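You operate a simulated robot arm through the tools that you are given. There is no shell and no other tool.

Carry out the task below with a simulated robot arm. There is one attempt and no reset: what you move stays moved.

TASK
Take the small steel dish and leave it on the clear plate. Then fetch the grey cork and set it on top of the orange spool. Then put the longest amber ribbed bead on top of the blue paperweight. Then open the wax tin lid. Keep to this order. Set down upright: longest amber ribbed bead.

Only the result counts: the job must be done as asked and must still hold three seconds after the hand-in. Knocking over, shifting, dropping, spilling or breaking anything else fails it. Lids that push on must go on centred and level and be pressed home; caps that screw on are set level and turned clockwise until they are tight.

THE ROBOT
A 7-joint arm with a two-finger parallel gripper, fixed in place. Base frame: the origin is on the floor under the middle of its stand, x ahead of it, y to its left, z up; the work surface is at about z = 85. Readings come in cm, rad, newtons and seconds.
It reaches about 147.9 cm from its shoulder. Its first joint turns from -2.897 to 2.897 rad. Payload 4.4 kg.
Tool frame: the origin (TCP) lies between the finger pads and is the grasp point; the fingertips stand 2.3 cm ahead of it; z points along the fingers, y is the line along which they close. The gripper opens to 9.4 cm. The fingers are 3.8 cm wide and 1 cm thick; the gripper's body (5.4 by 9.6 cm) begins 3.9 cm behind the TCP.
Orientation is that of the tool frame in the base frame, as a unit quaternion [x, y, z, w]. With the fingers straight down and closing along the base's y, the tool's x points along the base's -x, its y along +y and its z along -z.

THE INTERFACE
- The arm moves only by the tool play_rows. Its arguments are lists of equal length, an entry for each row: "slide": the shift along the tool's x, y, z in cm, a list of three; "delta_rot": the turn, a rotation vector about the tool's x, y, z in rad, a list of three; "grip": the opening, from 0 (shut) to 1 (fully open). In form: {"slide": [[x, y, z], ...], "delta_rot": [[wx, wy, wz], ...], "grip": [grip, ...]}. A call has 1 to 20 rows; each row is the pose to reach, as a shift and turn from the pose commanded when the call began, along the tool's axes at that moment. Each row takes 0.2 s and may step no farther than 5 cm and 0.15 rad from the row before; otherwise, or with a gripper value out of range, the whole call is refused. Where a pose cannot be reached the arm comes as near as it can. A force on the tool above 40 N (or 10 N above the force at the start of the call, whichever is more), or a blocked arm, ends the call early, and 0.2 s more pass. Each finger travels about 7.2 cm/s and halts on what it meets, pressing with about 29 N; the grip force reading is that of the motor and also rises with nothing between the fingers. The clock runs only during rows and for 0.2 s after the last one: add rows that repeat a pose to give the fingers time. It gives the time, the measured TCP pose, the force on the tool (base axes), the opening and the grip force at its end, in the units of the frame above (readings bear some noise), with the torque about the TCP (base axes, N m) and any sound that the robot's microphone picked up, and new pictures: "views" is both (left out), scene, wrist or none.
- Cameras (640 x 400 px; columns grow to the right, rows downward): "scene" is fixed at [21.9, 64.88, 158.44]; the picture's right is [-0.75, -0.66, 0.00], its down [-0.43, 0.49, -0.76] and it looks along [0.50, -0.57, -0.65] (base axes); focal length 374 px, centre (320, 200). "wrist" rides on the gripper at [8.6, 1.6, -7.5] in the tool frame; the picture's right is [-0.18, 0.98, 0.00], its down [-0.58, -0.11, -0.81] and it looks along [-0.79, -0.15, 0.59] (tool axes); focal length 243 px, centre (320, 200). There is no depth. A picture from a camera that has moved, and an enlarged one, comes with that camera's place and axes in the base frame and with its lens.
- inspect(camera, box): a new picture of the part [left, top, right, bottom] of that camera's present view, enlarged. The clock stands still meanwhile.
- close_job(): hands the job in; it is judged then, once.

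Nothing tells you positions but the pictures and the camera data. Unless the task says otherwise, let go and move clear before handing in.

The tools are called after ">>>" by a JSON object that holds its "fn" and its "kwargs". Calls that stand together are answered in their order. play_rows: Moves the arm, as the interface text tells. Its arguments: {"type":"object","properties":{"slide":{"type":"array","items":{"type":"array","items":{"type":"number"}}},"delta_rot":{"type":"array","items":{"type":"array","items":{"type":"number"}}},"grip":{"type":"array","items":{"type":"number"}},"views":{"type":"string","enum":["both","scene","wrist","none"]}},"required":["slide","delta_rot","grip"]} The other tools are called the same way: inspect (camera, box) takes an enlarged picture of a part of a camera's view; close_job () hands the job in.

At the start:

```text
clock: 0.0
ee_pos: [79.1, 33.25, 115.54]
tcp_rot: [-0.001, 1.0, 0.001, 0.001]
ft_force: [-0.6, -0.3, 0.8]
wrist_torque: [-0.04, 0.01, 0.0]
finger_gap: 9.43
grip_force: 0.1
```

scene: 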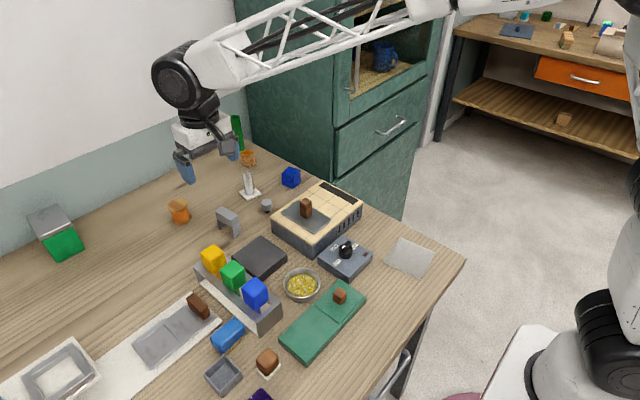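
wrist: 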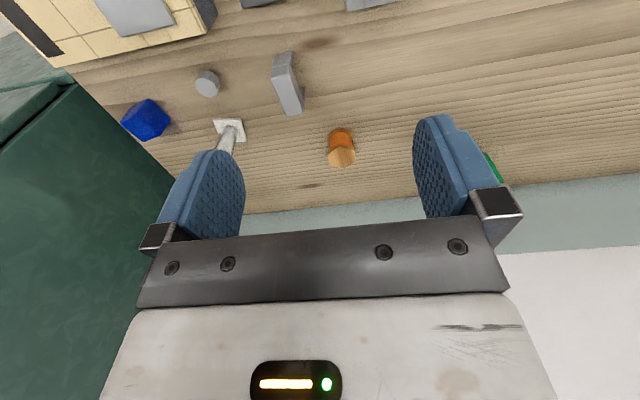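

I see a cluttered bench with many small objects; I need closer looks to identify the steel dish, clear plate, cork, spool, beads, paperweight and wax tin. I'll enlarge several parts of the scene picture first.

>>> {"fn": "inspect", "kwargs": {"camera": "scene", "box": [140, 140, 300, 240]}}

>>> {"fn": "inspect", "kwargs": {"camera": "scene", "box": [180, 220, 340, 320]}}

>>> {"fn": "inspect", "kwargs": {"camera": "scene", "box": [260, 170, 450, 290]}}

>>> {"fn": "inspect", "kwargs": {"camera": "scene", "box": [180, 280, 380, 400]}}

>>> {"fn": "inspect", "kwargs": {"camera": "scene", "box": [0, 190, 220, 400]}}

>>> {"fn": "inspect", "kwargs": {"camera": "scene", "box": [340, 0, 640, 180]}}

```text
4.00 times, centred on (220, 190) of scene
camera zoom: at [21.9, 64.88, 158.44], right [-0.75, -0.66, 0.0], down [-0.43, 0.49, -0.76], along [0.5, -0.57, -0.65], focal length 1498 px, centre (720, 240)
```

zoom: 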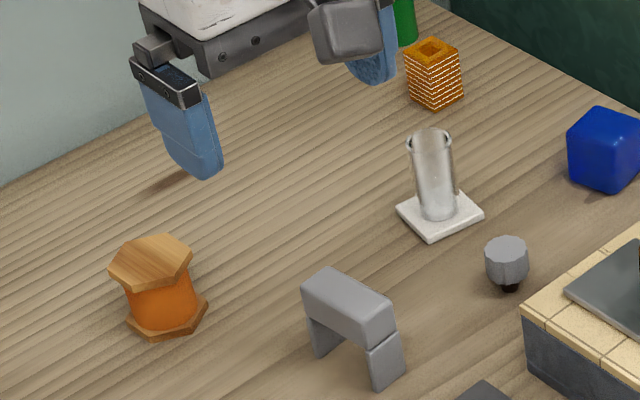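

```text
4.00 times, centred on (260, 270) of scene
camera zoom: at [21.9, 64.88, 158.44], right [-0.75, -0.66, 0.0], down [-0.43, 0.49, -0.76], along [0.5, -0.57, -0.65], focal length 1498 px, centre (560, -80)
```

zoom: 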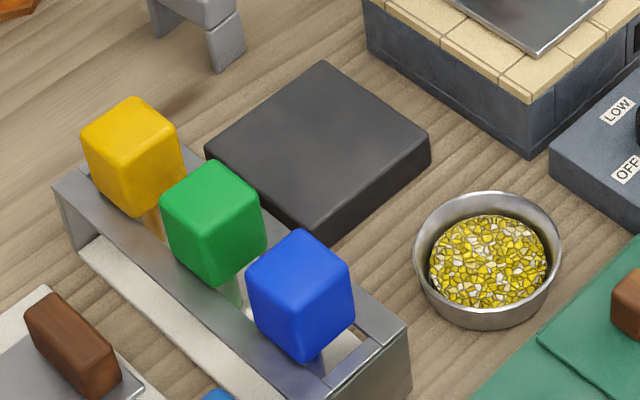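

```text
3.33 times, centred on (355, 230) of scene
camera zoom: at [21.9, 64.88, 158.44], right [-0.75, -0.66, 0.0], down [-0.43, 0.49, -0.76], along [0.5, -0.57, -0.65], focal length 1248 px, centre (203, 100)
```

zoom: 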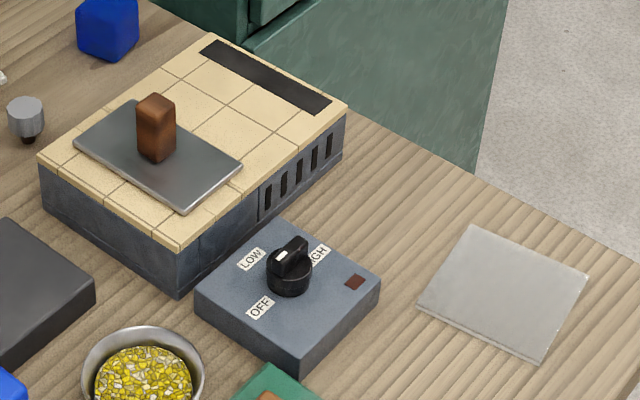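

```text
3.20 times, centred on (280, 340) of scene
camera zoom: at [21.9, 64.88, 158.44], right [-0.75, -0.66, 0.0], down [-0.43, 0.49, -0.76], along [0.5, -0.57, -0.65], focal length 1198 px, centre (448, -248)
```

zoom: 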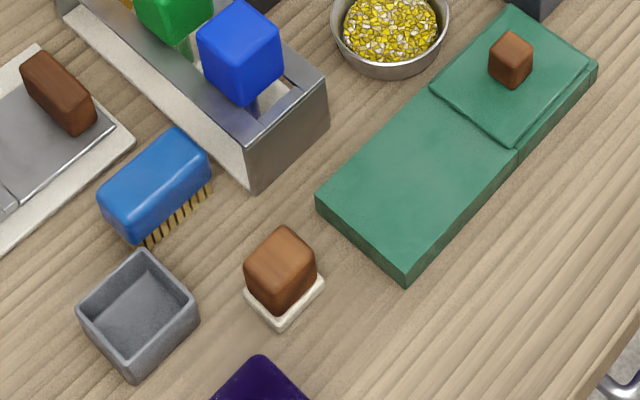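

```text
1.90 times, centred on (110, 295) of scene
camera zoom: at [21.9, 64.88, 158.44], right [-0.75, -0.66, 0.0], down [-0.43, 0.49, -0.76], along [0.5, -0.57, -0.65], focal length 713 px, centre (720, 19)
```

zoom: 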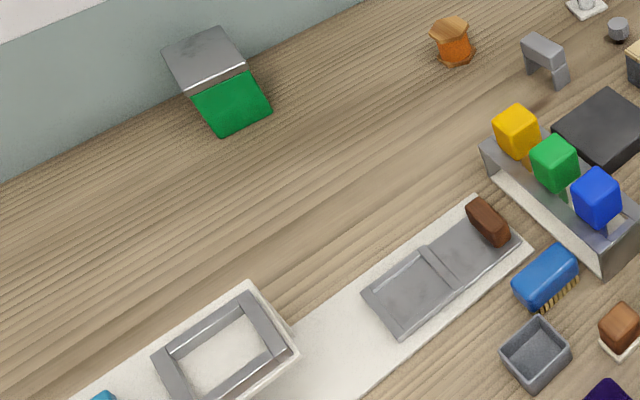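

```text
2.13 times, centred on (490, 90) of scene
camera zoom: at [21.9, 64.88, 158.44], right [-0.75, -0.66, 0.0], down [-0.43, 0.49, -0.76], along [0.5, -0.57, -0.65], focal length 799 px, centre (-43, 435)
```

zoom: 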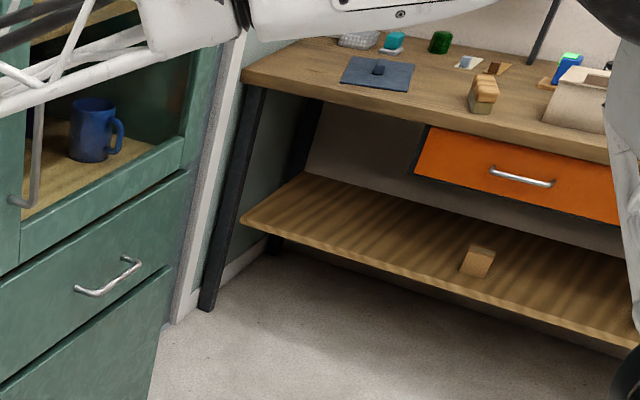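

The scene shows: steel dish of yellow granules near (60, 28), a flat greyish clear plate near (46, 2), grey cork near (86, 15), orange spool near (102, 33), an amber ribbed bead near (109, 2), a blue block near (95, 2). I still need to find the other amber beads, the paperweight and the wax tin, so I'll move the arm back to look around.

>>> {"fn": "play_rows", "kwargs": {"slide": [[4, -4, -2], [8, -8, -4], [12, -12, -6], [14, -16, -8], [14, -20, -8], [14, -20, -8]], "delta_rot": [[0, 0, 0], [0, 0, 0], [0, 0, 0], [0, 0, 0], [0, 0, 0], [0, 0, 0]], "grip": [1, 1, 1, 1, 1, 1], "views": "both"}}

```text
refused: row 1 steps farther than a row can; nothing moved
```

The 5 cm limit is on the whole step, so I'll use smaller steps for the same retreat.

>>> {"fn": "play_rows", "kwargs": {"slide": [[3, -3, -2], [6, -6, -4], [9, -9, -6], [12, -12, -8], [13, -16, -8], [14, -20, -8], [14, -20, -8]], "delta_rot": [[0, 0, 0], [0, 0, 0], [0, 0, 0], [0, 0, 0], [0, 0, 0], [0, 0, 0], [0, 0, 0]], "grip": [1, 1, 1, 1, 1, 1, 1], "views": "both"}}

```text
clock: 1.6
ee_pos: [65.03, 13.16, 123.42]
tcp_rot: [0.0, 1.0, 0.0, 0.001]
ft_force: [-0.3, -0.5, -0.1]
wrist_torque: [-0.03, 0.0, 0.0]
finger_gap: 9.41
grip_force: 0.0
camera wrist: at [56.28, 14.9, 130.88], right [0.18, 0.98, 0.0], down [0.58, -0.11, 0.81], along [0.79, -0.15, -0.59], focal length 243 px, centre (320, 200)
```

scene: 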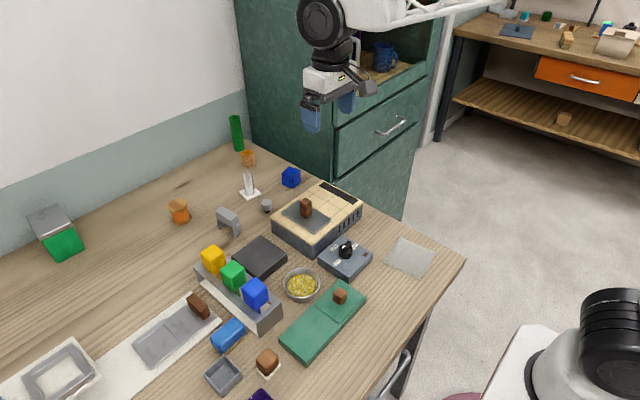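
wrist: 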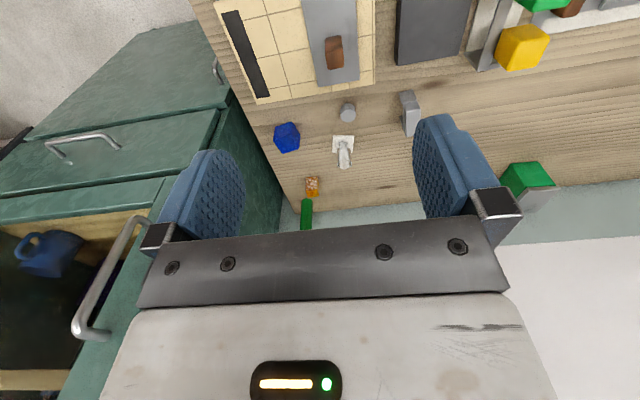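

The amber ribbed object and a green tall object sit in the far corner; I'll enlarge them and the blue block, both in scene and wrist views.

>>> {"fn": "inspect", "kwargs": {"camera": "scene", "box": [220, 105, 310, 215]}}

>>> {"fn": "inspect", "kwargs": {"camera": "wrist", "box": [260, 80, 420, 240]}}

>>> {"fn": "inspect", "kwargs": {"camera": "scene", "box": [340, 20, 440, 90]}}

>>> {"fn": "inspect", "kwargs": {"camera": "scene", "box": [490, 0, 640, 70]}}

>>> {"fn": "inspect", "kwargs": {"camera": "scene", "box": [0, 320, 140, 400]}}

>>> {"fn": "inspect", "kwargs": {"camera": "scene", "box": [10, 190, 110, 270]}}

```text
3.64 times, centred on (265, 160) of scene
camera zoom: at [21.9, 64.88, 158.44], right [-0.75, -0.66, 0.0], down [-0.43, 0.49, -0.76], along [0.5, -0.57, -0.65], focal length 1362 px, centre (520, 346)
```

zoom: 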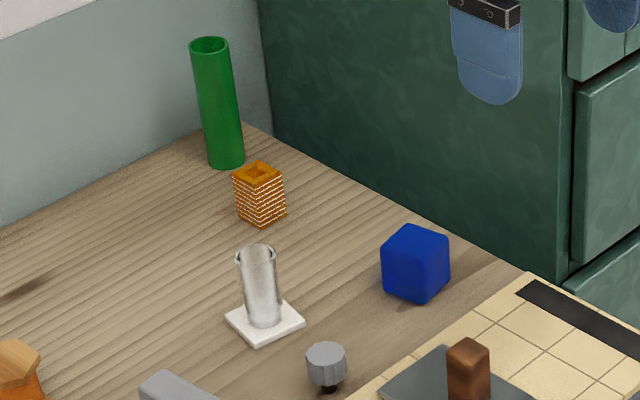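

```text
2.50 times, centred on (340, 160) of wrist
camera zoom: at [56.28, 14.9, 130.88], right [0.18, 0.98, 0.0], down [0.58, -0.11, 0.81], along [0.79, -0.15, -0.59], focal length 606 px, centre (270, 300)
```

zoom: 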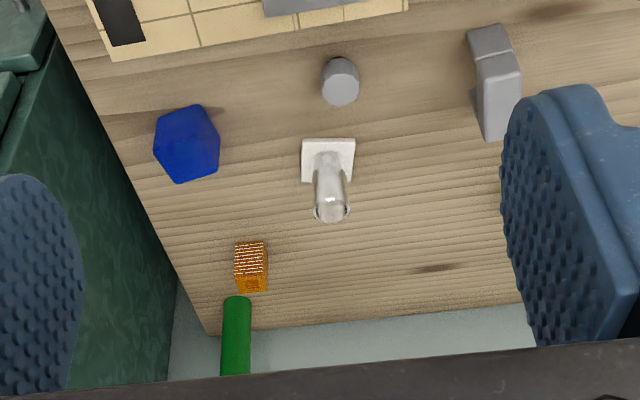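

```text
5.71 times, centred on (390, 55) of scene
camera zoom: at [21.9, 64.88, 158.44], right [-0.75, -0.66, 0.0], down [-0.43, 0.49, -0.76], along [0.5, -0.57, -0.65], focal length 2140 px, centre (-80, 1029)
```

zoom: 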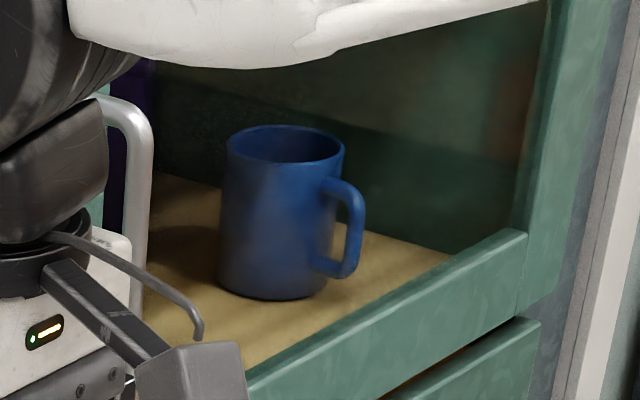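

```text
4.27 times, centred on (565, 35) of scene
camera zoom: at [21.9, 64.88, 158.44], right [-0.75, -0.66, 0.0], down [-0.43, 0.49, -0.76], along [0.5, -0.57, -0.65], focal length 1598 px, centre (-725, 904)
```

zoom: 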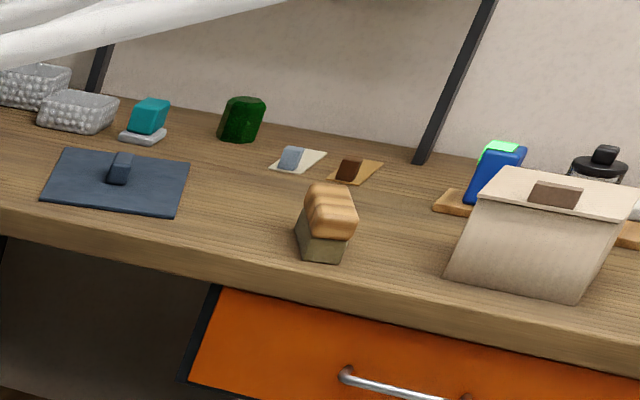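

```text
4.57 times, centred on (70, 360) of scene
camera zoom: at [21.9, 64.88, 158.44], right [-0.75, -0.66, 0.0], down [-0.43, 0.49, -0.76], along [0.5, -0.57, -0.65], focal length 1712 px, centre (1463, -531)
```

zoom: 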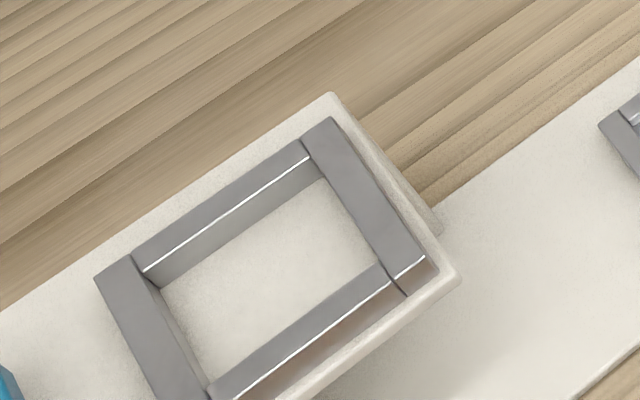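

```text
5.00 times, centred on (60, 230) of scene
camera zoom: at [21.9, 64.88, 158.44], right [-0.75, -0.66, 0.0], down [-0.43, 0.49, -0.76], along [0.5, -0.57, -0.65], focal length 1872 px, centre (1620, 50)
```

zoom: 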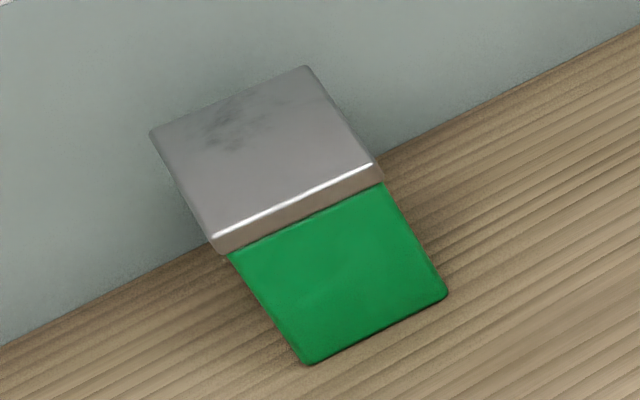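

Now I'll swing the camera to the left-hand near part of the bench to identify the wax tin and any further amber beads.

>>> {"fn": "play_rows", "kwargs": {"slide": [[3, 3.5, 0], [6, 7, 0], [9, 10.5, 0], [12, 14, 0], [15, 17.5, 0], [18, 21, 0], [21, 24.5, 0], [24, 28, 0], [25, 32, 0], [25, 32, 0]], "delta_rot": [[0, 0, 0], [0, 0, 0], [0, 0, 0], [0, 0, 0], [0, 0, 0], [0, 0, 0], [0, 0, 0], [0, 0, 0], [0, 0, 0], [0, 0, 0]], "grip": [1, 1, 1, 1, 1, 1, 1, 1, 1, 1], "views": "both"}}

```text
clock: 3.8
ee_pos: [40.27, 45.17, 123.48]
tcp_rot: [0.0, 1.0, 0.001, 0.001]
ft_force: [0.1, 0.2, -0.5]
wrist_torque: [-0.02, 0.02, 0.02]
finger_gap: 9.43
grip_force: 0.0
camera wrist: at [31.58, 46.97, 130.99], right [0.18, 0.98, 0.0], down [0.58, -0.11, 0.81], along [0.79, -0.15, -0.59], focal length 243 px, centre (320, 200)
```

scene: 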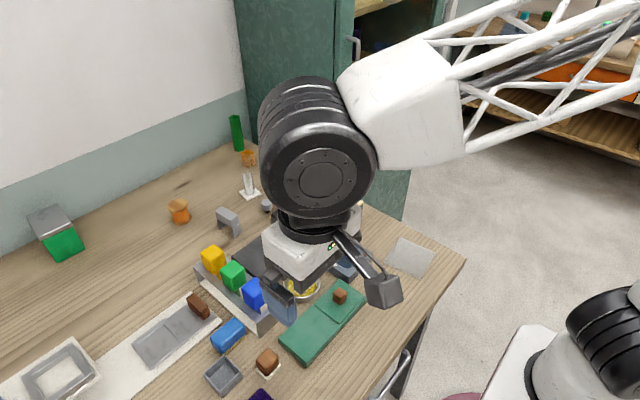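
wrist: 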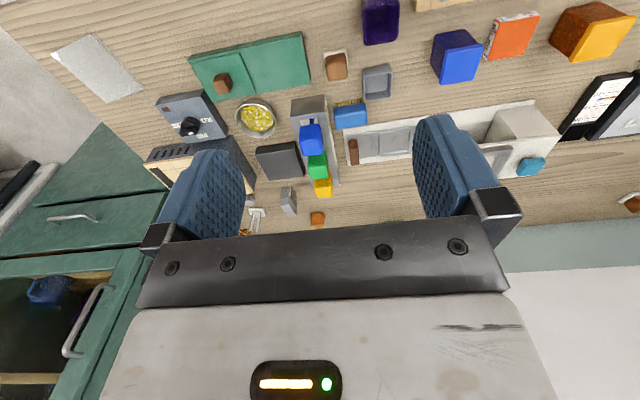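

The bench continues to the left with more items (blue box, orange box, yellow/amber boxes). I'll enlarge this wrist view.

>>> {"fn": "inspect", "kwargs": {"camera": "wrist", "box": [400, 0, 640, 120]}}

>>> {"fn": "inspect", "kwargs": {"camera": "wrist", "box": [180, 0, 420, 130]}}

>>> {"fn": "inspect", "kwargs": {"camera": "wrist", "box": [330, 90, 640, 250]}}

>>> {"fn": "inspect", "kwargs": {"camera": "wrist", "box": [20, 20, 280, 150]}}

```text
2.67 times, centred on (520, 60) of wrist
camera zoom: at [31.58, 46.97, 130.99], right [0.18, 0.98, 0.0], down [0.58, -0.11, 0.81], along [0.79, -0.15, -0.59], focal length 647 px, centre (-213, 573)
```

zoom: 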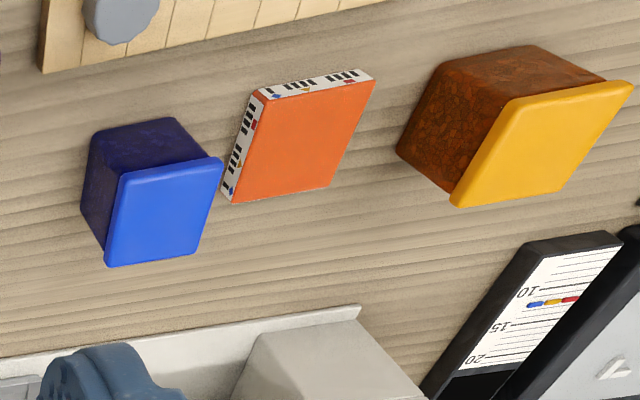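

```text
2.67 times, centred on (300, 65) of wrist
camera zoom: at [31.58, 46.97, 130.99], right [0.18, 0.98, 0.0], down [0.58, -0.11, 0.81], along [0.79, -0.15, -0.59], focal length 647 px, centre (373, 560)
```

zoom: 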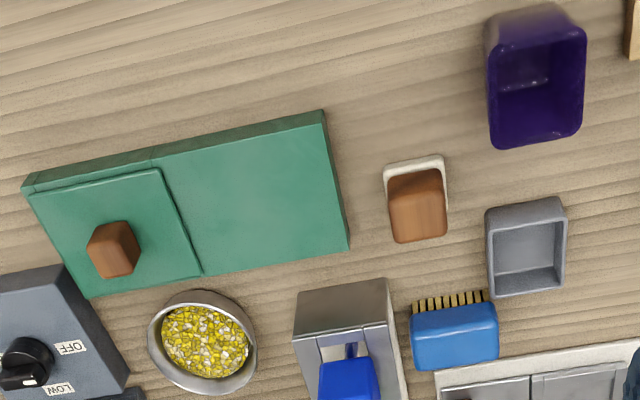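

```text
2.06 times, centred on (485, 170) of wrist
camera zoom: at [31.58, 46.97, 130.99], right [0.18, 0.98, 0.0], down [0.58, -0.11, 0.81], along [0.79, -0.15, -0.59], focal length 501 px, centre (-21, 262)
```

zoom: 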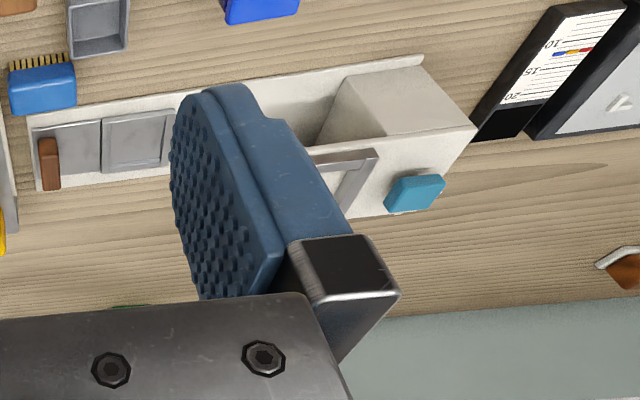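

```text
2.46 times, centred on (150, 85) of wrist
camera zoom: at [31.58, 46.97, 130.99], right [0.18, 0.98, 0.0], down [0.58, -0.11, 0.81], along [0.79, -0.15, -0.59], focal length 597 px, centre (738, 483)
```

zoom: 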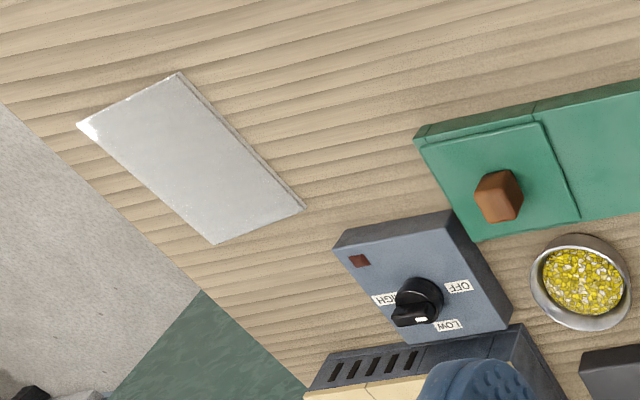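

More items lie farther left. I'll move the camera on along the bench to see them all before touching anything.

>>> {"fn": "play_rows", "kwargs": {"slide": [[0, 5, 0], [0, 10, 0], [0, 15, 0], [0, 20, 0], [0, 25, 0], [0, 30, 0], [0, 35, 0], [0, 40, 0], [0, 40, 0]], "delta_rot": [[0, 0, 0], [0, 0, 0], [0, 0, 0], [0, 0, 0], [0, 0, 0], [0, 0, 0], [0, 0, 0], [0, 0, 0], [0, 0, 0]], "grip": [1, 1, 1, 1, 1, 1, 1, 1, 1], "views": "both"}}

```text
clock: 5.8
ee_pos: [40.1, 85.13, 123.21]
tcp_rot: [0.0, 1.0, 0.0, 0.002]
ft_force: [0.3, 0.0, 0.7]
wrist_torque: [-0.03, -0.01, 0.0]
finger_gap: 9.39
grip_force: 0.1
camera wrist: at [31.49, 86.84, 130.77], right [0.18, 0.98, 0.0], down [0.58, -0.11, 0.81], along [0.79, -0.15, -0.59], focal length 243 px, centre (320, 200)
```

scene: 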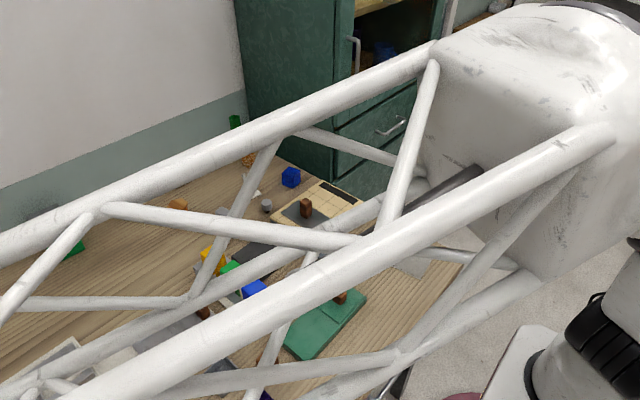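
wrist: 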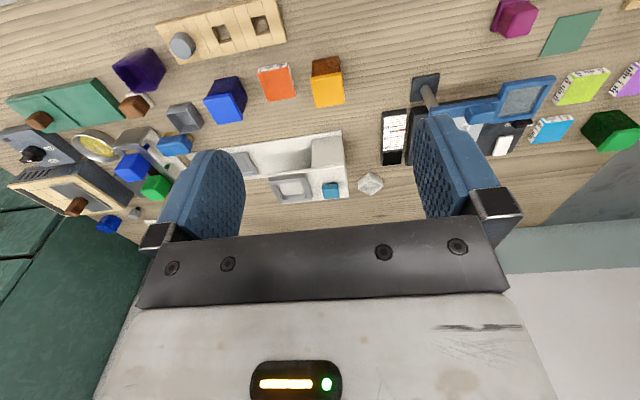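

>>> {"fn": "inspect", "kwargs": {"camera": "wrist", "box": [340, 0, 640, 190]}}

>>> {"fn": "inspect", "kwargs": {"camera": "wrist", "box": [100, 0, 360, 120]}}

>>> {"fn": "inspect", "kwargs": {"camera": "wrist", "box": [200, 110, 440, 240]}}

```text
2.11 times, centred on (490, 95) of wrist
camera zoom: at [31.49, 86.84, 130.77], right [0.18, 0.98, 0.0], down [0.58, -0.11, 0.81], along [0.79, -0.15, -0.59], focal length 511 px, centre (-38, 421)
```

zoom: 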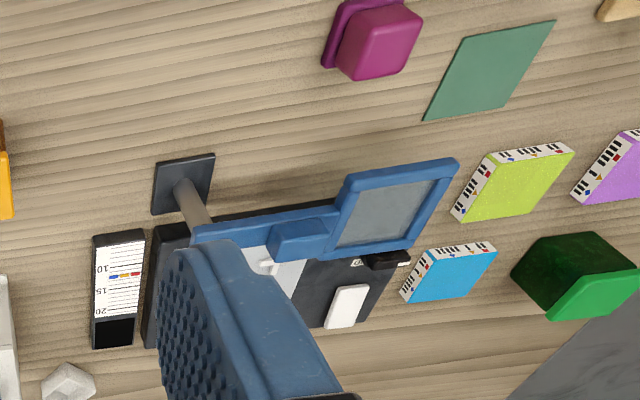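

```text
2.46 times, centred on (230, 60) of wrist
camera zoom: at [31.49, 86.84, 130.77], right [0.18, 0.98, 0.0], down [0.58, -0.11, 0.81], along [0.79, -0.15, -0.59], focal length 597 px, centre (542, 545)
```

zoom: 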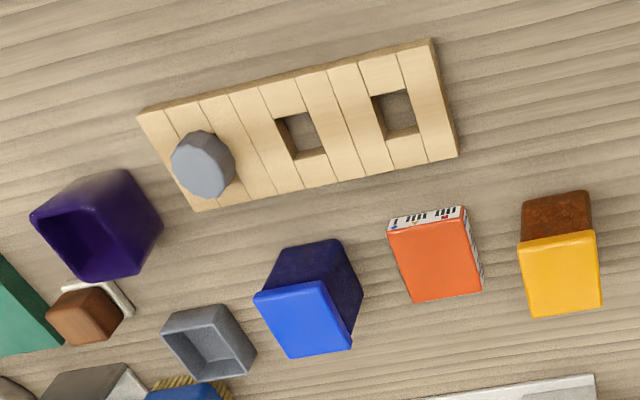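

```text
2.67 times, centred on (320, 175) of wrist
camera zoom: at [31.49, 86.84, 130.77], right [0.18, 0.98, 0.0], down [0.58, -0.11, 0.81], along [0.79, -0.15, -0.59], focal length 647 px, centre (320, 267)
```

zoom: 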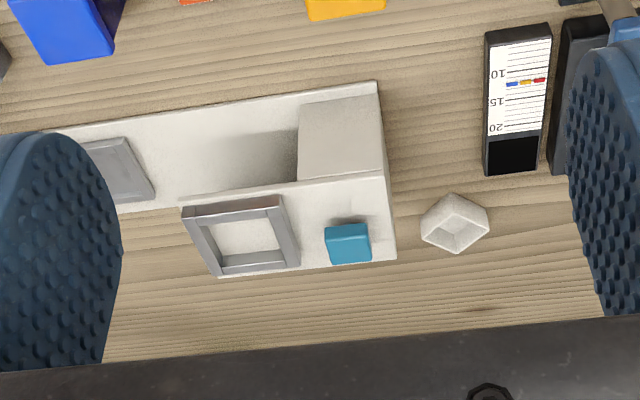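

The bench goes on further left. I'll continue surveying before deciding on what each name refers to.

>>> {"fn": "play_rows", "kwargs": {"slide": [[0, 5, 0], [0, 10, 0], [0, 15, 0], [0, 20, 0], [0, 25, 0], [0, 30, 0], [0, 30, 0]], "delta_rot": [[0, 0, 0], [0, 0, 0], [0, 0, 0], [0, 0, 0], [0, 0, 0], [0, 0, 0], [0, 0, 0]], "grip": [1, 1, 1, 1, 1, 1, 1], "views": "both"}}

```text
clock: 7.4
ee_pos: [39.46, 114.23, 123.88]
tcp_rot: [0.0, 1.0, 0.006, 0.002]
ft_force: [-0.6, -0.8, 3.8]
wrist_torque: [0.04, -0.04, 0.01]
finger_gap: 9.42
grip_force: 0.0
out of reach, approached as far as the arm can: row 6, 7
camera wrist: at [30.78, 115.9, 131.42], right [0.18, 0.98, 0.01], down [0.58, -0.12, 0.81], along [0.8, -0.14, -0.59], focal length 243 px, centre (320, 200)
```

scene: 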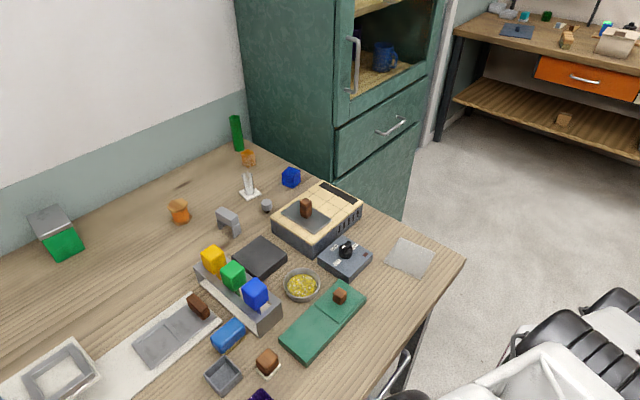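
wrist: 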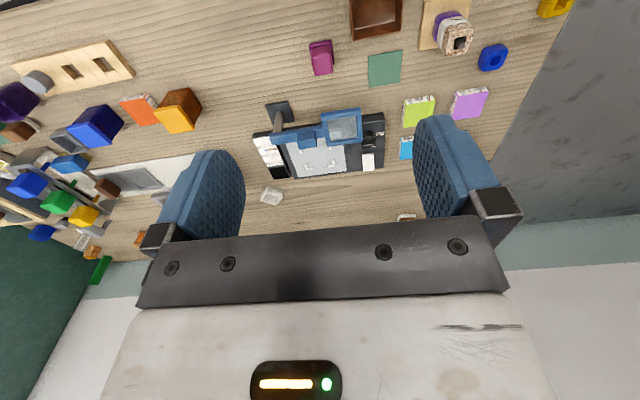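

>>> {"fn": "inspect", "kwargs": {"camera": "wrist", "box": [280, 0, 600, 180]}}

>>> {"fn": "inspect", "kwargs": {"camera": "wrist", "box": [0, 40, 240, 200]}}

>>> {"fn": "inspect", "kwargs": {"camera": "wrist", "box": [380, 0, 600, 100]}}

>>> {"fn": "inspect", "kwargs": {"camera": "wrist", "box": [240, 90, 440, 230]}}

```text
2.00 times, centred on (440, 90) of wrist
camera zoom: at [30.78, 115.9, 131.42], right [0.18, 0.98, 0.01], down [0.58, -0.12, 0.81], along [0.8, -0.14, -0.59], focal length 485 px, centre (80, 420)
```

zoom: 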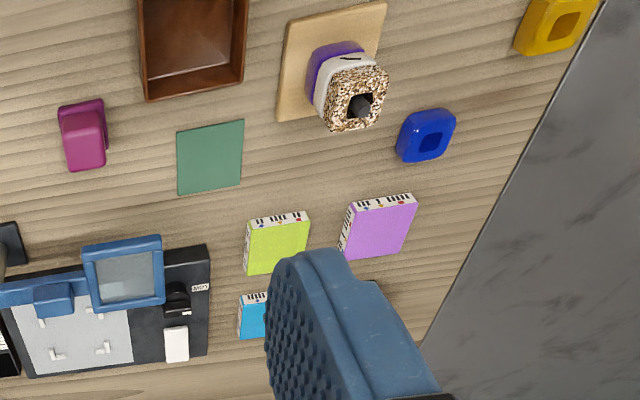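

```text
2.50 times, centred on (120, 120) of wrist
camera zoom: at [30.78, 115.9, 131.42], right [0.18, 0.98, 0.01], down [0.58, -0.12, 0.81], along [0.8, -0.14, -0.59], focal length 606 px, centre (820, 400)
```

zoom: 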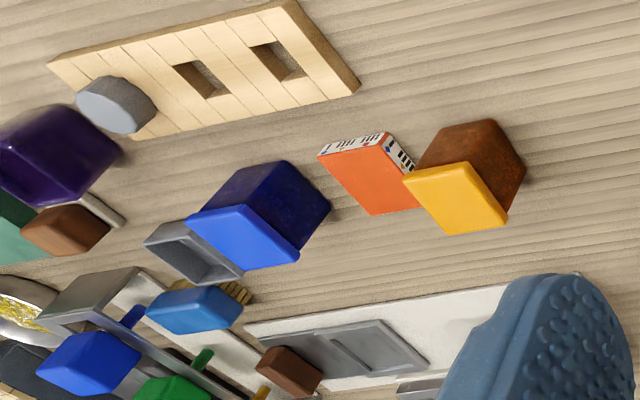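

```text
2.91 times, centred on (490, 50) of wrist
camera zoom: at [30.78, 115.9, 131.42], right [0.18, 0.98, 0.01], down [0.58, -0.12, 0.81], along [0.8, -0.14, -0.59], focal length 706 px, centre (-174, 636)
```

zoom: 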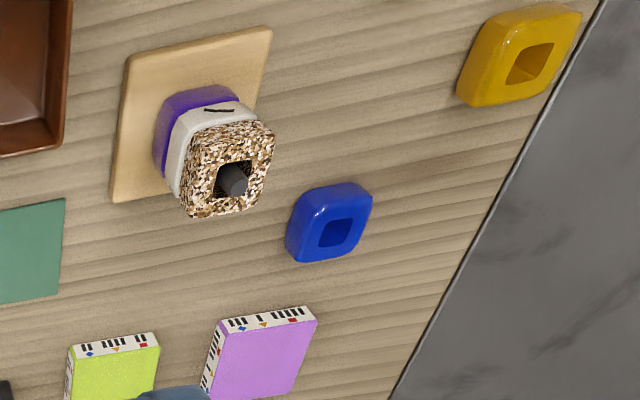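

```text
2.86 times, centred on (340, 160) of wrist
camera zoom: at [30.78, 115.9, 131.42], right [0.18, 0.98, 0.01], down [0.58, -0.12, 0.81], along [0.8, -0.14, -0.59], focal length 693 px, centre (263, 314)
```

zoom: 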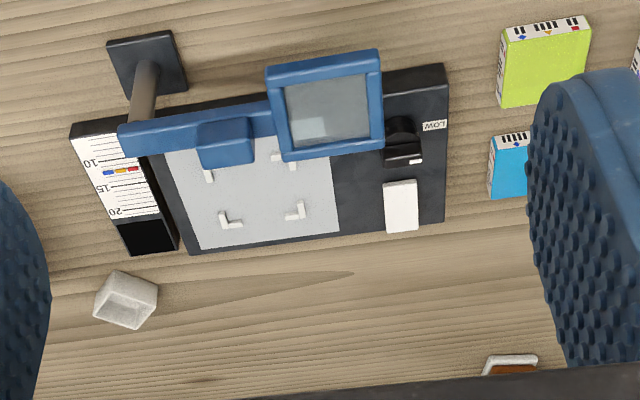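

The scene camera is now unobstructed, so I'll zoom tightly onto the candidate objects.

>>> {"fn": "inspect", "kwargs": {"camera": "scene", "box": [232, 140, 264, 170]}}

>>> {"fn": "inspect", "kwargs": {"camera": "scene", "box": [275, 275, 370, 365]}}

>>> {"fn": "inspect", "kwargs": {"camera": "scene", "box": [125, 285, 225, 375]}}

>>> {"fn": "inspect", "kwargs": {"camera": "scene", "box": [160, 190, 200, 230]}}

>>> {"fn": "inspect", "kwargs": {"camera": "scene", "box": [375, 225, 445, 285]}}

>>> {"fn": "inspect", "kwargs": {"camera": "scene", "box": [190, 340, 300, 400]}}

>>> {"fn": "inspect", "kwargs": {"camera": "scene", "box": [270, 160, 310, 195]}}

>>> {"fn": "inspect", "kwargs": {"camera": "scene", "box": [235, 165, 295, 220]}}

>>> {"fn": "inspect", "kwargs": {"camera": "scene", "box": [280, 265, 325, 305]}}

>>> {"fn": "inspect", "kwargs": {"camera": "scene", "box": [340, 0, 450, 80]}}

```text
13.33 times, centred on (248, 155) of scene
camera zoom: at [21.9, 64.88, 158.44], right [-0.75, -0.66, 0.0], down [-0.43, 0.49, -0.76], along [0.5, -0.57, -0.65], focal length 4993 px, centre (1280, 800)
```

zoom: 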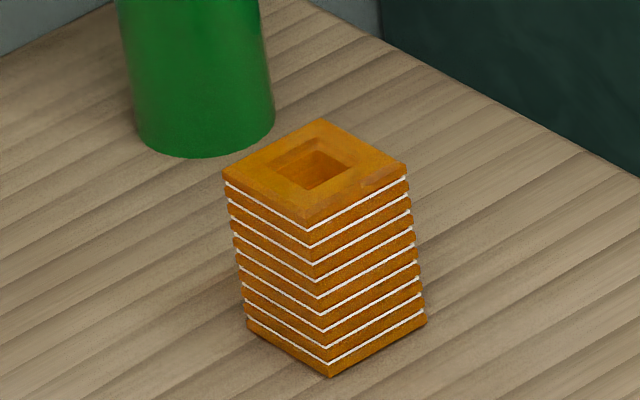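

```text
4.44 times, centred on (322, 320) of scene
camera zoom: at [21.9, 64.88, 158.44], right [-0.75, -0.66, 0.0], down [-0.43, 0.49, -0.76], along [0.5, -0.57, -0.65], focal length 1664 px, centre (309, -333)
```

zoom: 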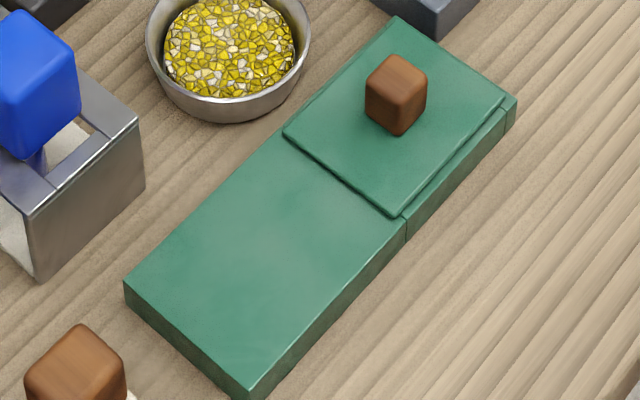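

```text
4.44 times, centred on (175, 330) of scene
camera zoom: at [21.9, 64.88, 158.44], right [-0.75, -0.66, 0.0], down [-0.43, 0.49, -0.76], along [0.5, -0.57, -0.65], focal length 1664 px, centre (964, -378)
```

zoom: 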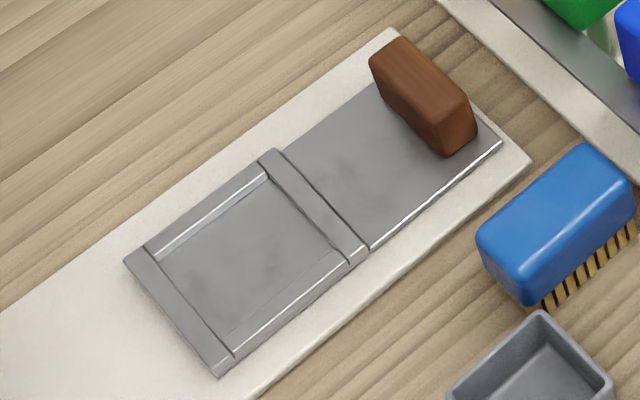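

```text
10.00 times, centred on (180, 210) of scene
camera zoom: at [21.9, 64.88, 158.44], right [-0.75, -0.66, 0.0], down [-0.43, 0.49, -0.76], along [0.5, -0.57, -0.65], focal length 3745 px, centre (1720, 100)
```

zoom: 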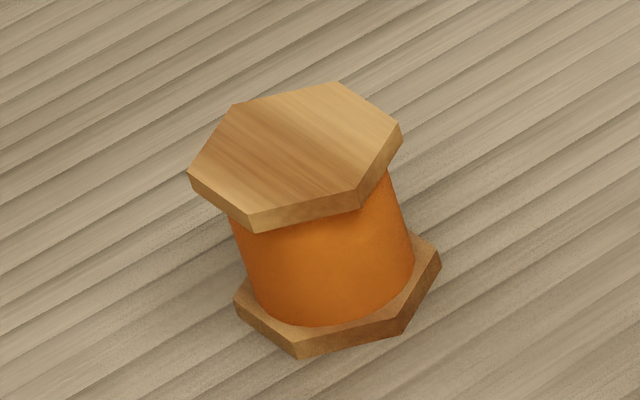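

```text
6.67 times, centred on (410, 255) of scene
camera zoom: at [21.9, 64.88, 158.44], right [-0.75, -0.66, 0.0], down [-0.43, 0.49, -0.76], along [0.5, -0.57, -0.65], focal length 2496 px, centre (-280, -167)
```

zoom: 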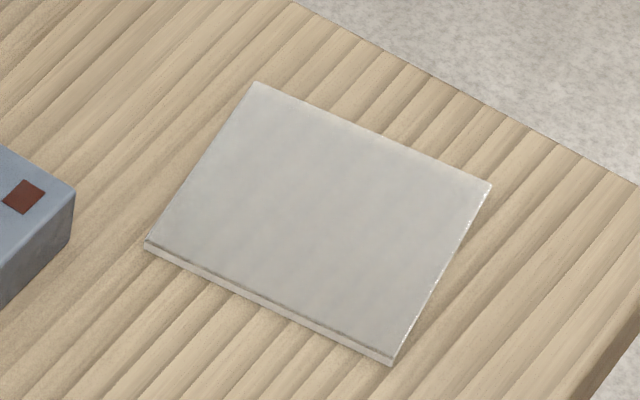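

```text
5.82 times, centred on (245, 370) of scene
camera zoom: at [21.9, 64.88, 158.44], right [-0.75, -0.66, 0.0], down [-0.43, 0.49, -0.76], along [0.5, -0.57, -0.65], focal length 2179 px, centre (756, -789)
```

zoom: 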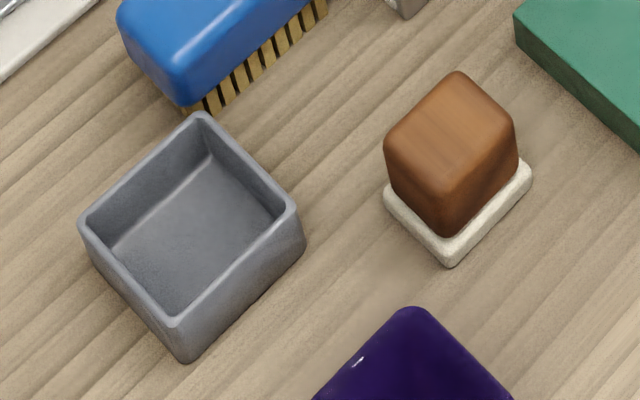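

```text
11.43 times, centred on (290, 178) of scene
camera zoom: at [21.9, 64.88, 158.44], right [-0.75, -0.66, 0.0], down [-0.43, 0.49, -0.76], along [0.5, -0.57, -0.65], focal length 4280 px, centre (663, 457)
```

zoom: 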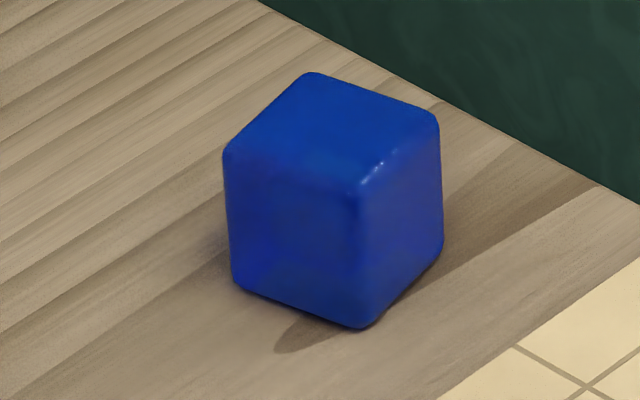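

```text
7.27 times, centred on (265, 192) of scene
camera zoom: at [21.9, 64.88, 158.44], right [-0.75, -0.66, 0.0], down [-0.43, 0.49, -0.76], along [0.5, -0.57, -0.65], focal length 2723 px, centre (720, 254)
```

zoom: 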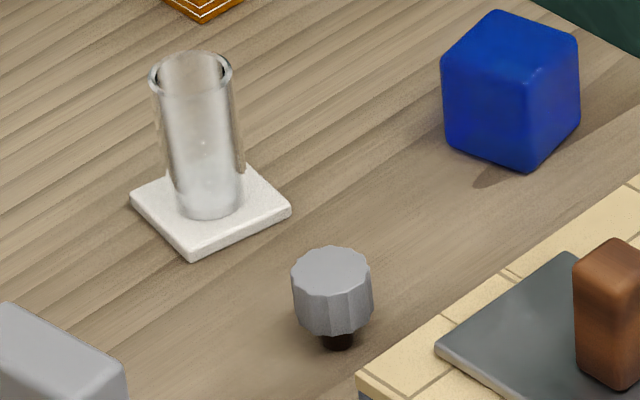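

```text
10.00 times, centred on (302, 285) of scene
camera zoom: at [21.9, 64.88, 158.44], right [-0.75, -0.66, 0.0], down [-0.43, 0.49, -0.76], along [0.5, -0.57, -0.65], focal length 3745 px, centre (495, -650)
```

zoom: 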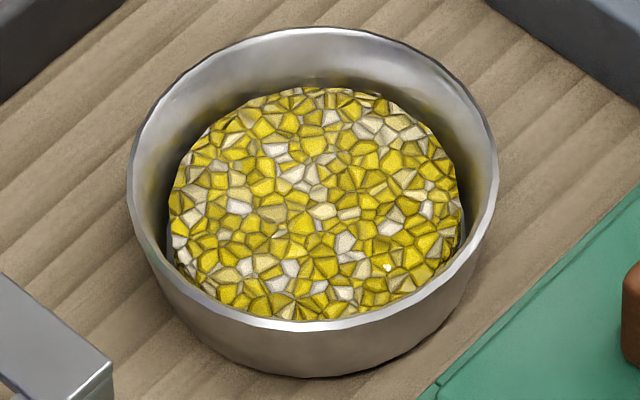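

```text
5.00 times, centred on (395, 40) of scene
camera zoom: at [21.9, 64.88, 158.44], right [-0.75, -0.66, 0.0], down [-0.43, 0.49, -0.76], along [0.5, -0.57, -0.65], focal length 1872 px, centre (-55, 1000)
```

zoom: 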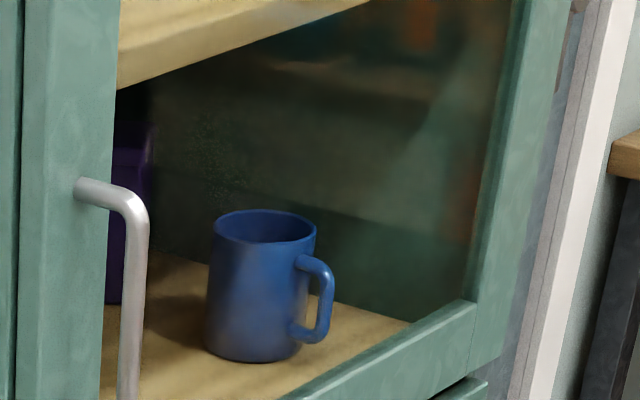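

No second ribbed amber bead is visible yet. I'll sweep along the wall side of the bench (x around 70) to look at what was hidden behind the gripper.

>>> {"fn": "play_rows", "kwargs": {"slide": [[-3, -4, 0], [-6, -8, 0], [-9, -12, 0], [-12, -16, 0], [-16, -18, 0], [-20, -20, 0], [-24, -22, 0], [-28, -24, 0], [-28, -24, 0]], "delta_rot": [[0, 0, 0], [0, 0, 0], [0, 0, 0], [0, 0, 0], [0, 0, 0], [0, 0, 0], [0, 0, 0], [0, 0, 0], [0, 0, 0]], "grip": [1, 1, 1, 1, 1, 1, 1, 1, 1], "views": "wrist"}}

```text
clock: 9.4
ee_pos: [67.73, 90.37, 123.14]
tcp_rot: [-0.001, 1.0, 0.001, 0.0]
ft_force: [0.3, -0.2, 0.3]
wrist_torque: [0.02, -0.03, -0.01]
finger_gap: 9.4
grip_force: 0.2
camera wrist: at [59.04, 92.09, 130.63], right [0.18, 0.98, 0.0], down [0.58, -0.11, 0.81], along [0.79, -0.15, -0.59], focal length 243 px, centre (320, 200)
```

wrist: 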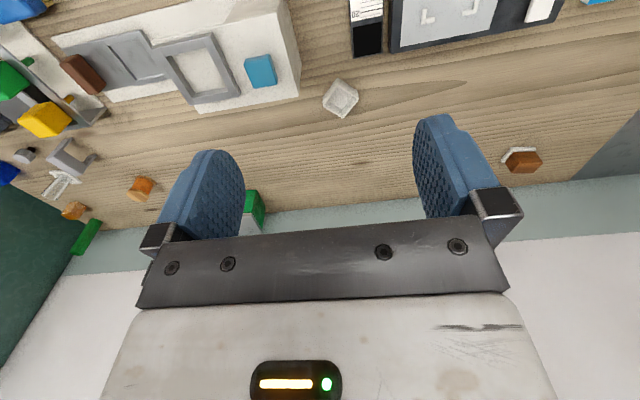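

Nothing amber there. Next I'll survey the near edge of the bench (x around 30), which the wrist camera has not covered yet.

>>> {"fn": "play_rows", "kwargs": {"slide": [[4, 0, 0], [8, 0, 0], [12, 0, 0], [16, 0, 0], [20, 0, 0], [24, 0, 0], [28, -2, 0], [32, -4, 0], [36, -6, 0], [40, -8, 0], [43, -10, 0], [43, -10, 0]], "delta_rot": [[0, 0, 0], [0, 0, 0], [0, 0, 0], [0, 0, 0], [0, 0, 0], [0, 0, 0], [0, 0, 0], [0, 0, 0], [0, 0, 0], [0, 0, 0], [0, 0, 0], [0, 0, 0]], "grip": [1, 1, 1, 1, 1, 1, 1, 1, 1, 1, 1, 1], "views": "wrist"}}

```text
clock: 12.2
ee_pos: [26.91, 80.52, 118.09]
tcp_rot: [0.012, 1.0, -0.028, -0.008]
ft_force: [1.3, -0.9, 0.7]
wrist_torque: [0.03, 0.1, 0.01]
finger_gap: 9.42
grip_force: 0.1
stopped in row 12: the arm was blocked; the commanded pose is now the measured one
camera wrist: at [18.37, 82.9, 125.7], right [0.21, 0.98, -0.06], down [0.59, -0.08, 0.8], along [0.78, -0.2, -0.59], focal length 243 px, centre (320, 200)
```

wrist: 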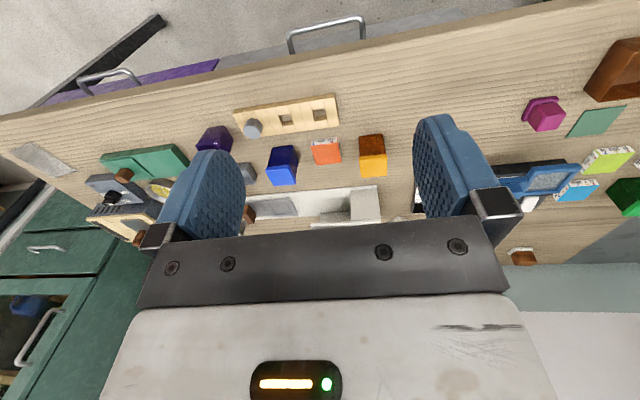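

The arm was blocked in a retracted posture but nothing was touched; I can see drawers along the bench's near edge. I'll zoom in on them and the near edge.

>>> {"fn": "inspect", "kwargs": {"camera": "wrist", "box": [0, 0, 400, 130]}}

>>> {"fn": "inspect", "kwargs": {"camera": "wrist", "box": [180, 80, 420, 230]}}

>>> {"fn": "inspect", "kwargs": {"camera": "wrist", "box": [440, 20, 640, 160]}}

>>> {"fn": "inspect", "kwargs": {"camera": "scene", "box": [340, 320, 480, 400]}}

```text
1.60 times, centred on (200, 65) of wrist
camera zoom: at [18.37, 82.9, 125.7], right [0.21, 0.98, -0.06], down [0.59, -0.08, 0.8], along [0.78, -0.2, -0.59], focal length 388 px, centre (512, 416)
```

zoom: 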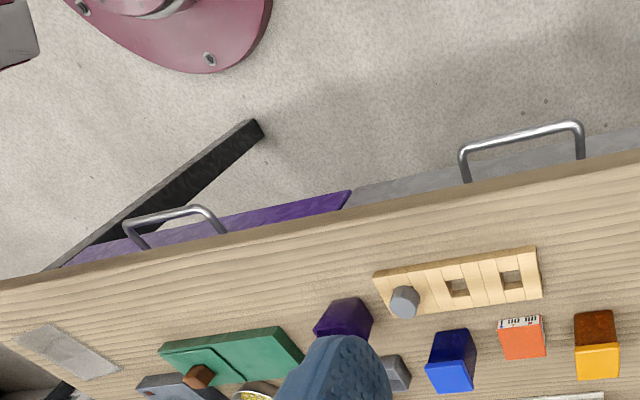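

```text
2.67 times, centred on (300, 155) of wrist
camera zoom: at [18.37, 82.9, 125.7], right [0.21, 0.98, -0.06], down [0.59, -0.08, 0.8], along [0.78, -0.2, -0.59], focal length 647 px, centre (373, 320)
```

zoom: 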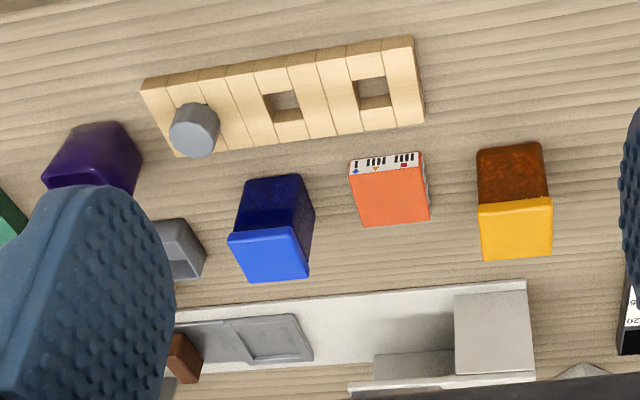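

```text
2.86 times, centred on (540, 90) of wrist
camera zoom: at [18.37, 82.9, 125.7], right [0.21, 0.98, -0.06], down [0.59, -0.08, 0.8], along [0.78, -0.2, -0.59], focal length 693 px, centre (-309, 514)
```

zoom: 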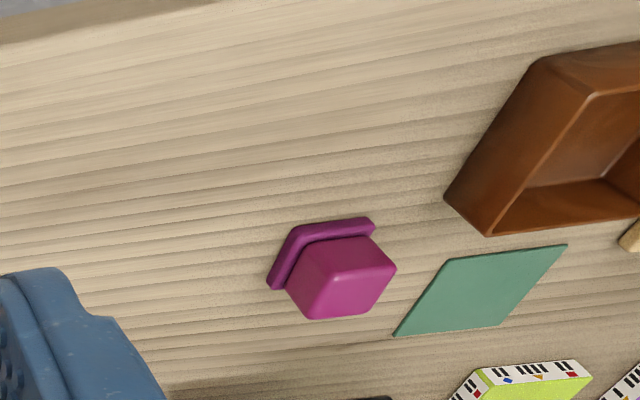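

```text
4.57 times, centred on (410, 360) of scene
camera zoom: at [21.9, 64.88, 158.44], right [-0.75, -0.66, 0.0], down [-0.43, 0.49, -0.76], along [0.5, -0.57, -0.65], focal length 1712 px, centre (-91, -531)
```

zoom: 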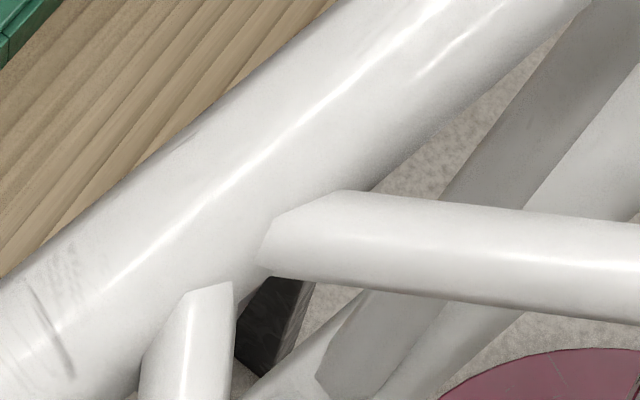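

I'll check the other workbench and the shelf/cabinet in the distance for more amber beads, while looking at the container interiors.

>>> {"fn": "inspect", "kwargs": {"camera": "scene", "box": [480, 0, 560, 50]}}

>>> {"fn": "inspect", "kwargs": {"camera": "scene", "box": [555, 0, 640, 60]}}

>>> {"fn": "inspect", "kwargs": {"camera": "scene", "box": [545, 100, 605, 140]}}

>>> {"fn": "inspect", "kwargs": {"camera": "wrist", "box": [540, 20, 640, 120]}}

```text
8.00 times, centred on (520, 25) of scene
camera zoom: at [21.9, 64.88, 158.44], right [-0.75, -0.66, 0.0], down [-0.43, 0.49, -0.76], along [0.5, -0.57, -0.65], focal length 2996 px, centre (-1280, 1600)
```

zoom: 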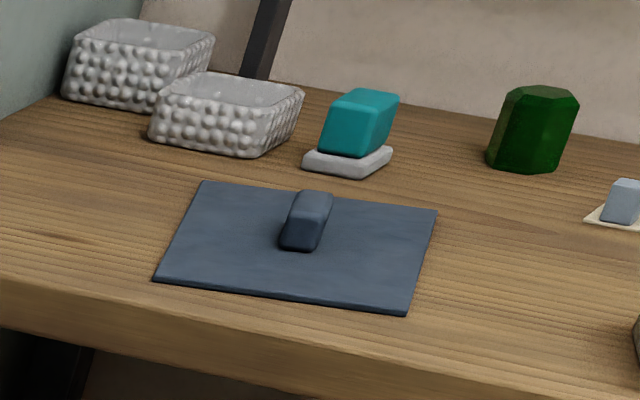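

```text
6.67 times, centred on (598, 30) of scene
camera zoom: at [21.9, 64.88, 158.44], right [-0.75, -0.66, 0.0], down [-0.43, 0.49, -0.76], along [0.5, -0.57, -0.65], focal length 2496 px, centre (-1530, 1333)
```

zoom: 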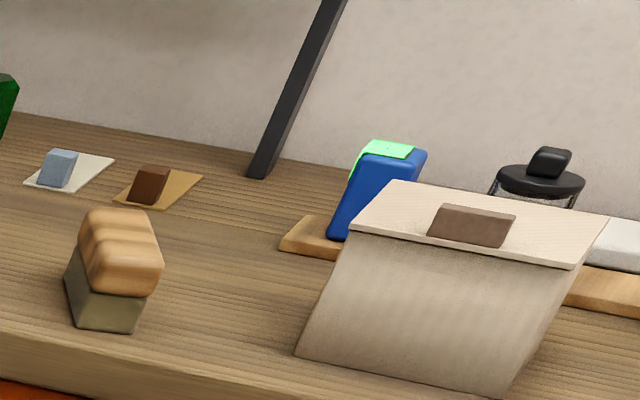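

```text
10.00 times, centred on (575, 120) of scene
camera zoom: at [21.9, 64.88, 158.44], right [-0.75, -0.66, 0.0], down [-0.43, 0.49, -0.76], along [0.5, -0.57, -0.65], focal length 3745 px, centre (-2230, 1000)
```

zoom: 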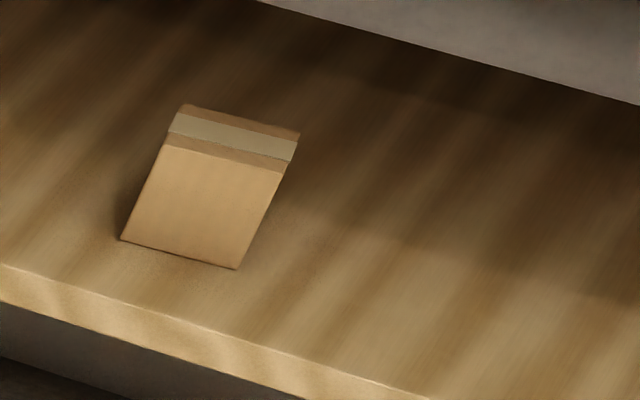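

```text
4.00 times, centred on (590, 70) of wrist
camera zoom: at [18.37, 82.9, 125.7], right [0.21, 0.98, -0.06], down [0.59, -0.08, 0.8], along [0.78, -0.2, -0.59], focal length 970 px, centre (-760, 720)
```

zoom: 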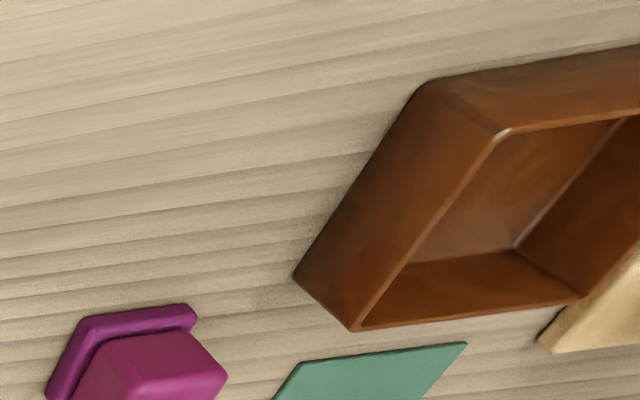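

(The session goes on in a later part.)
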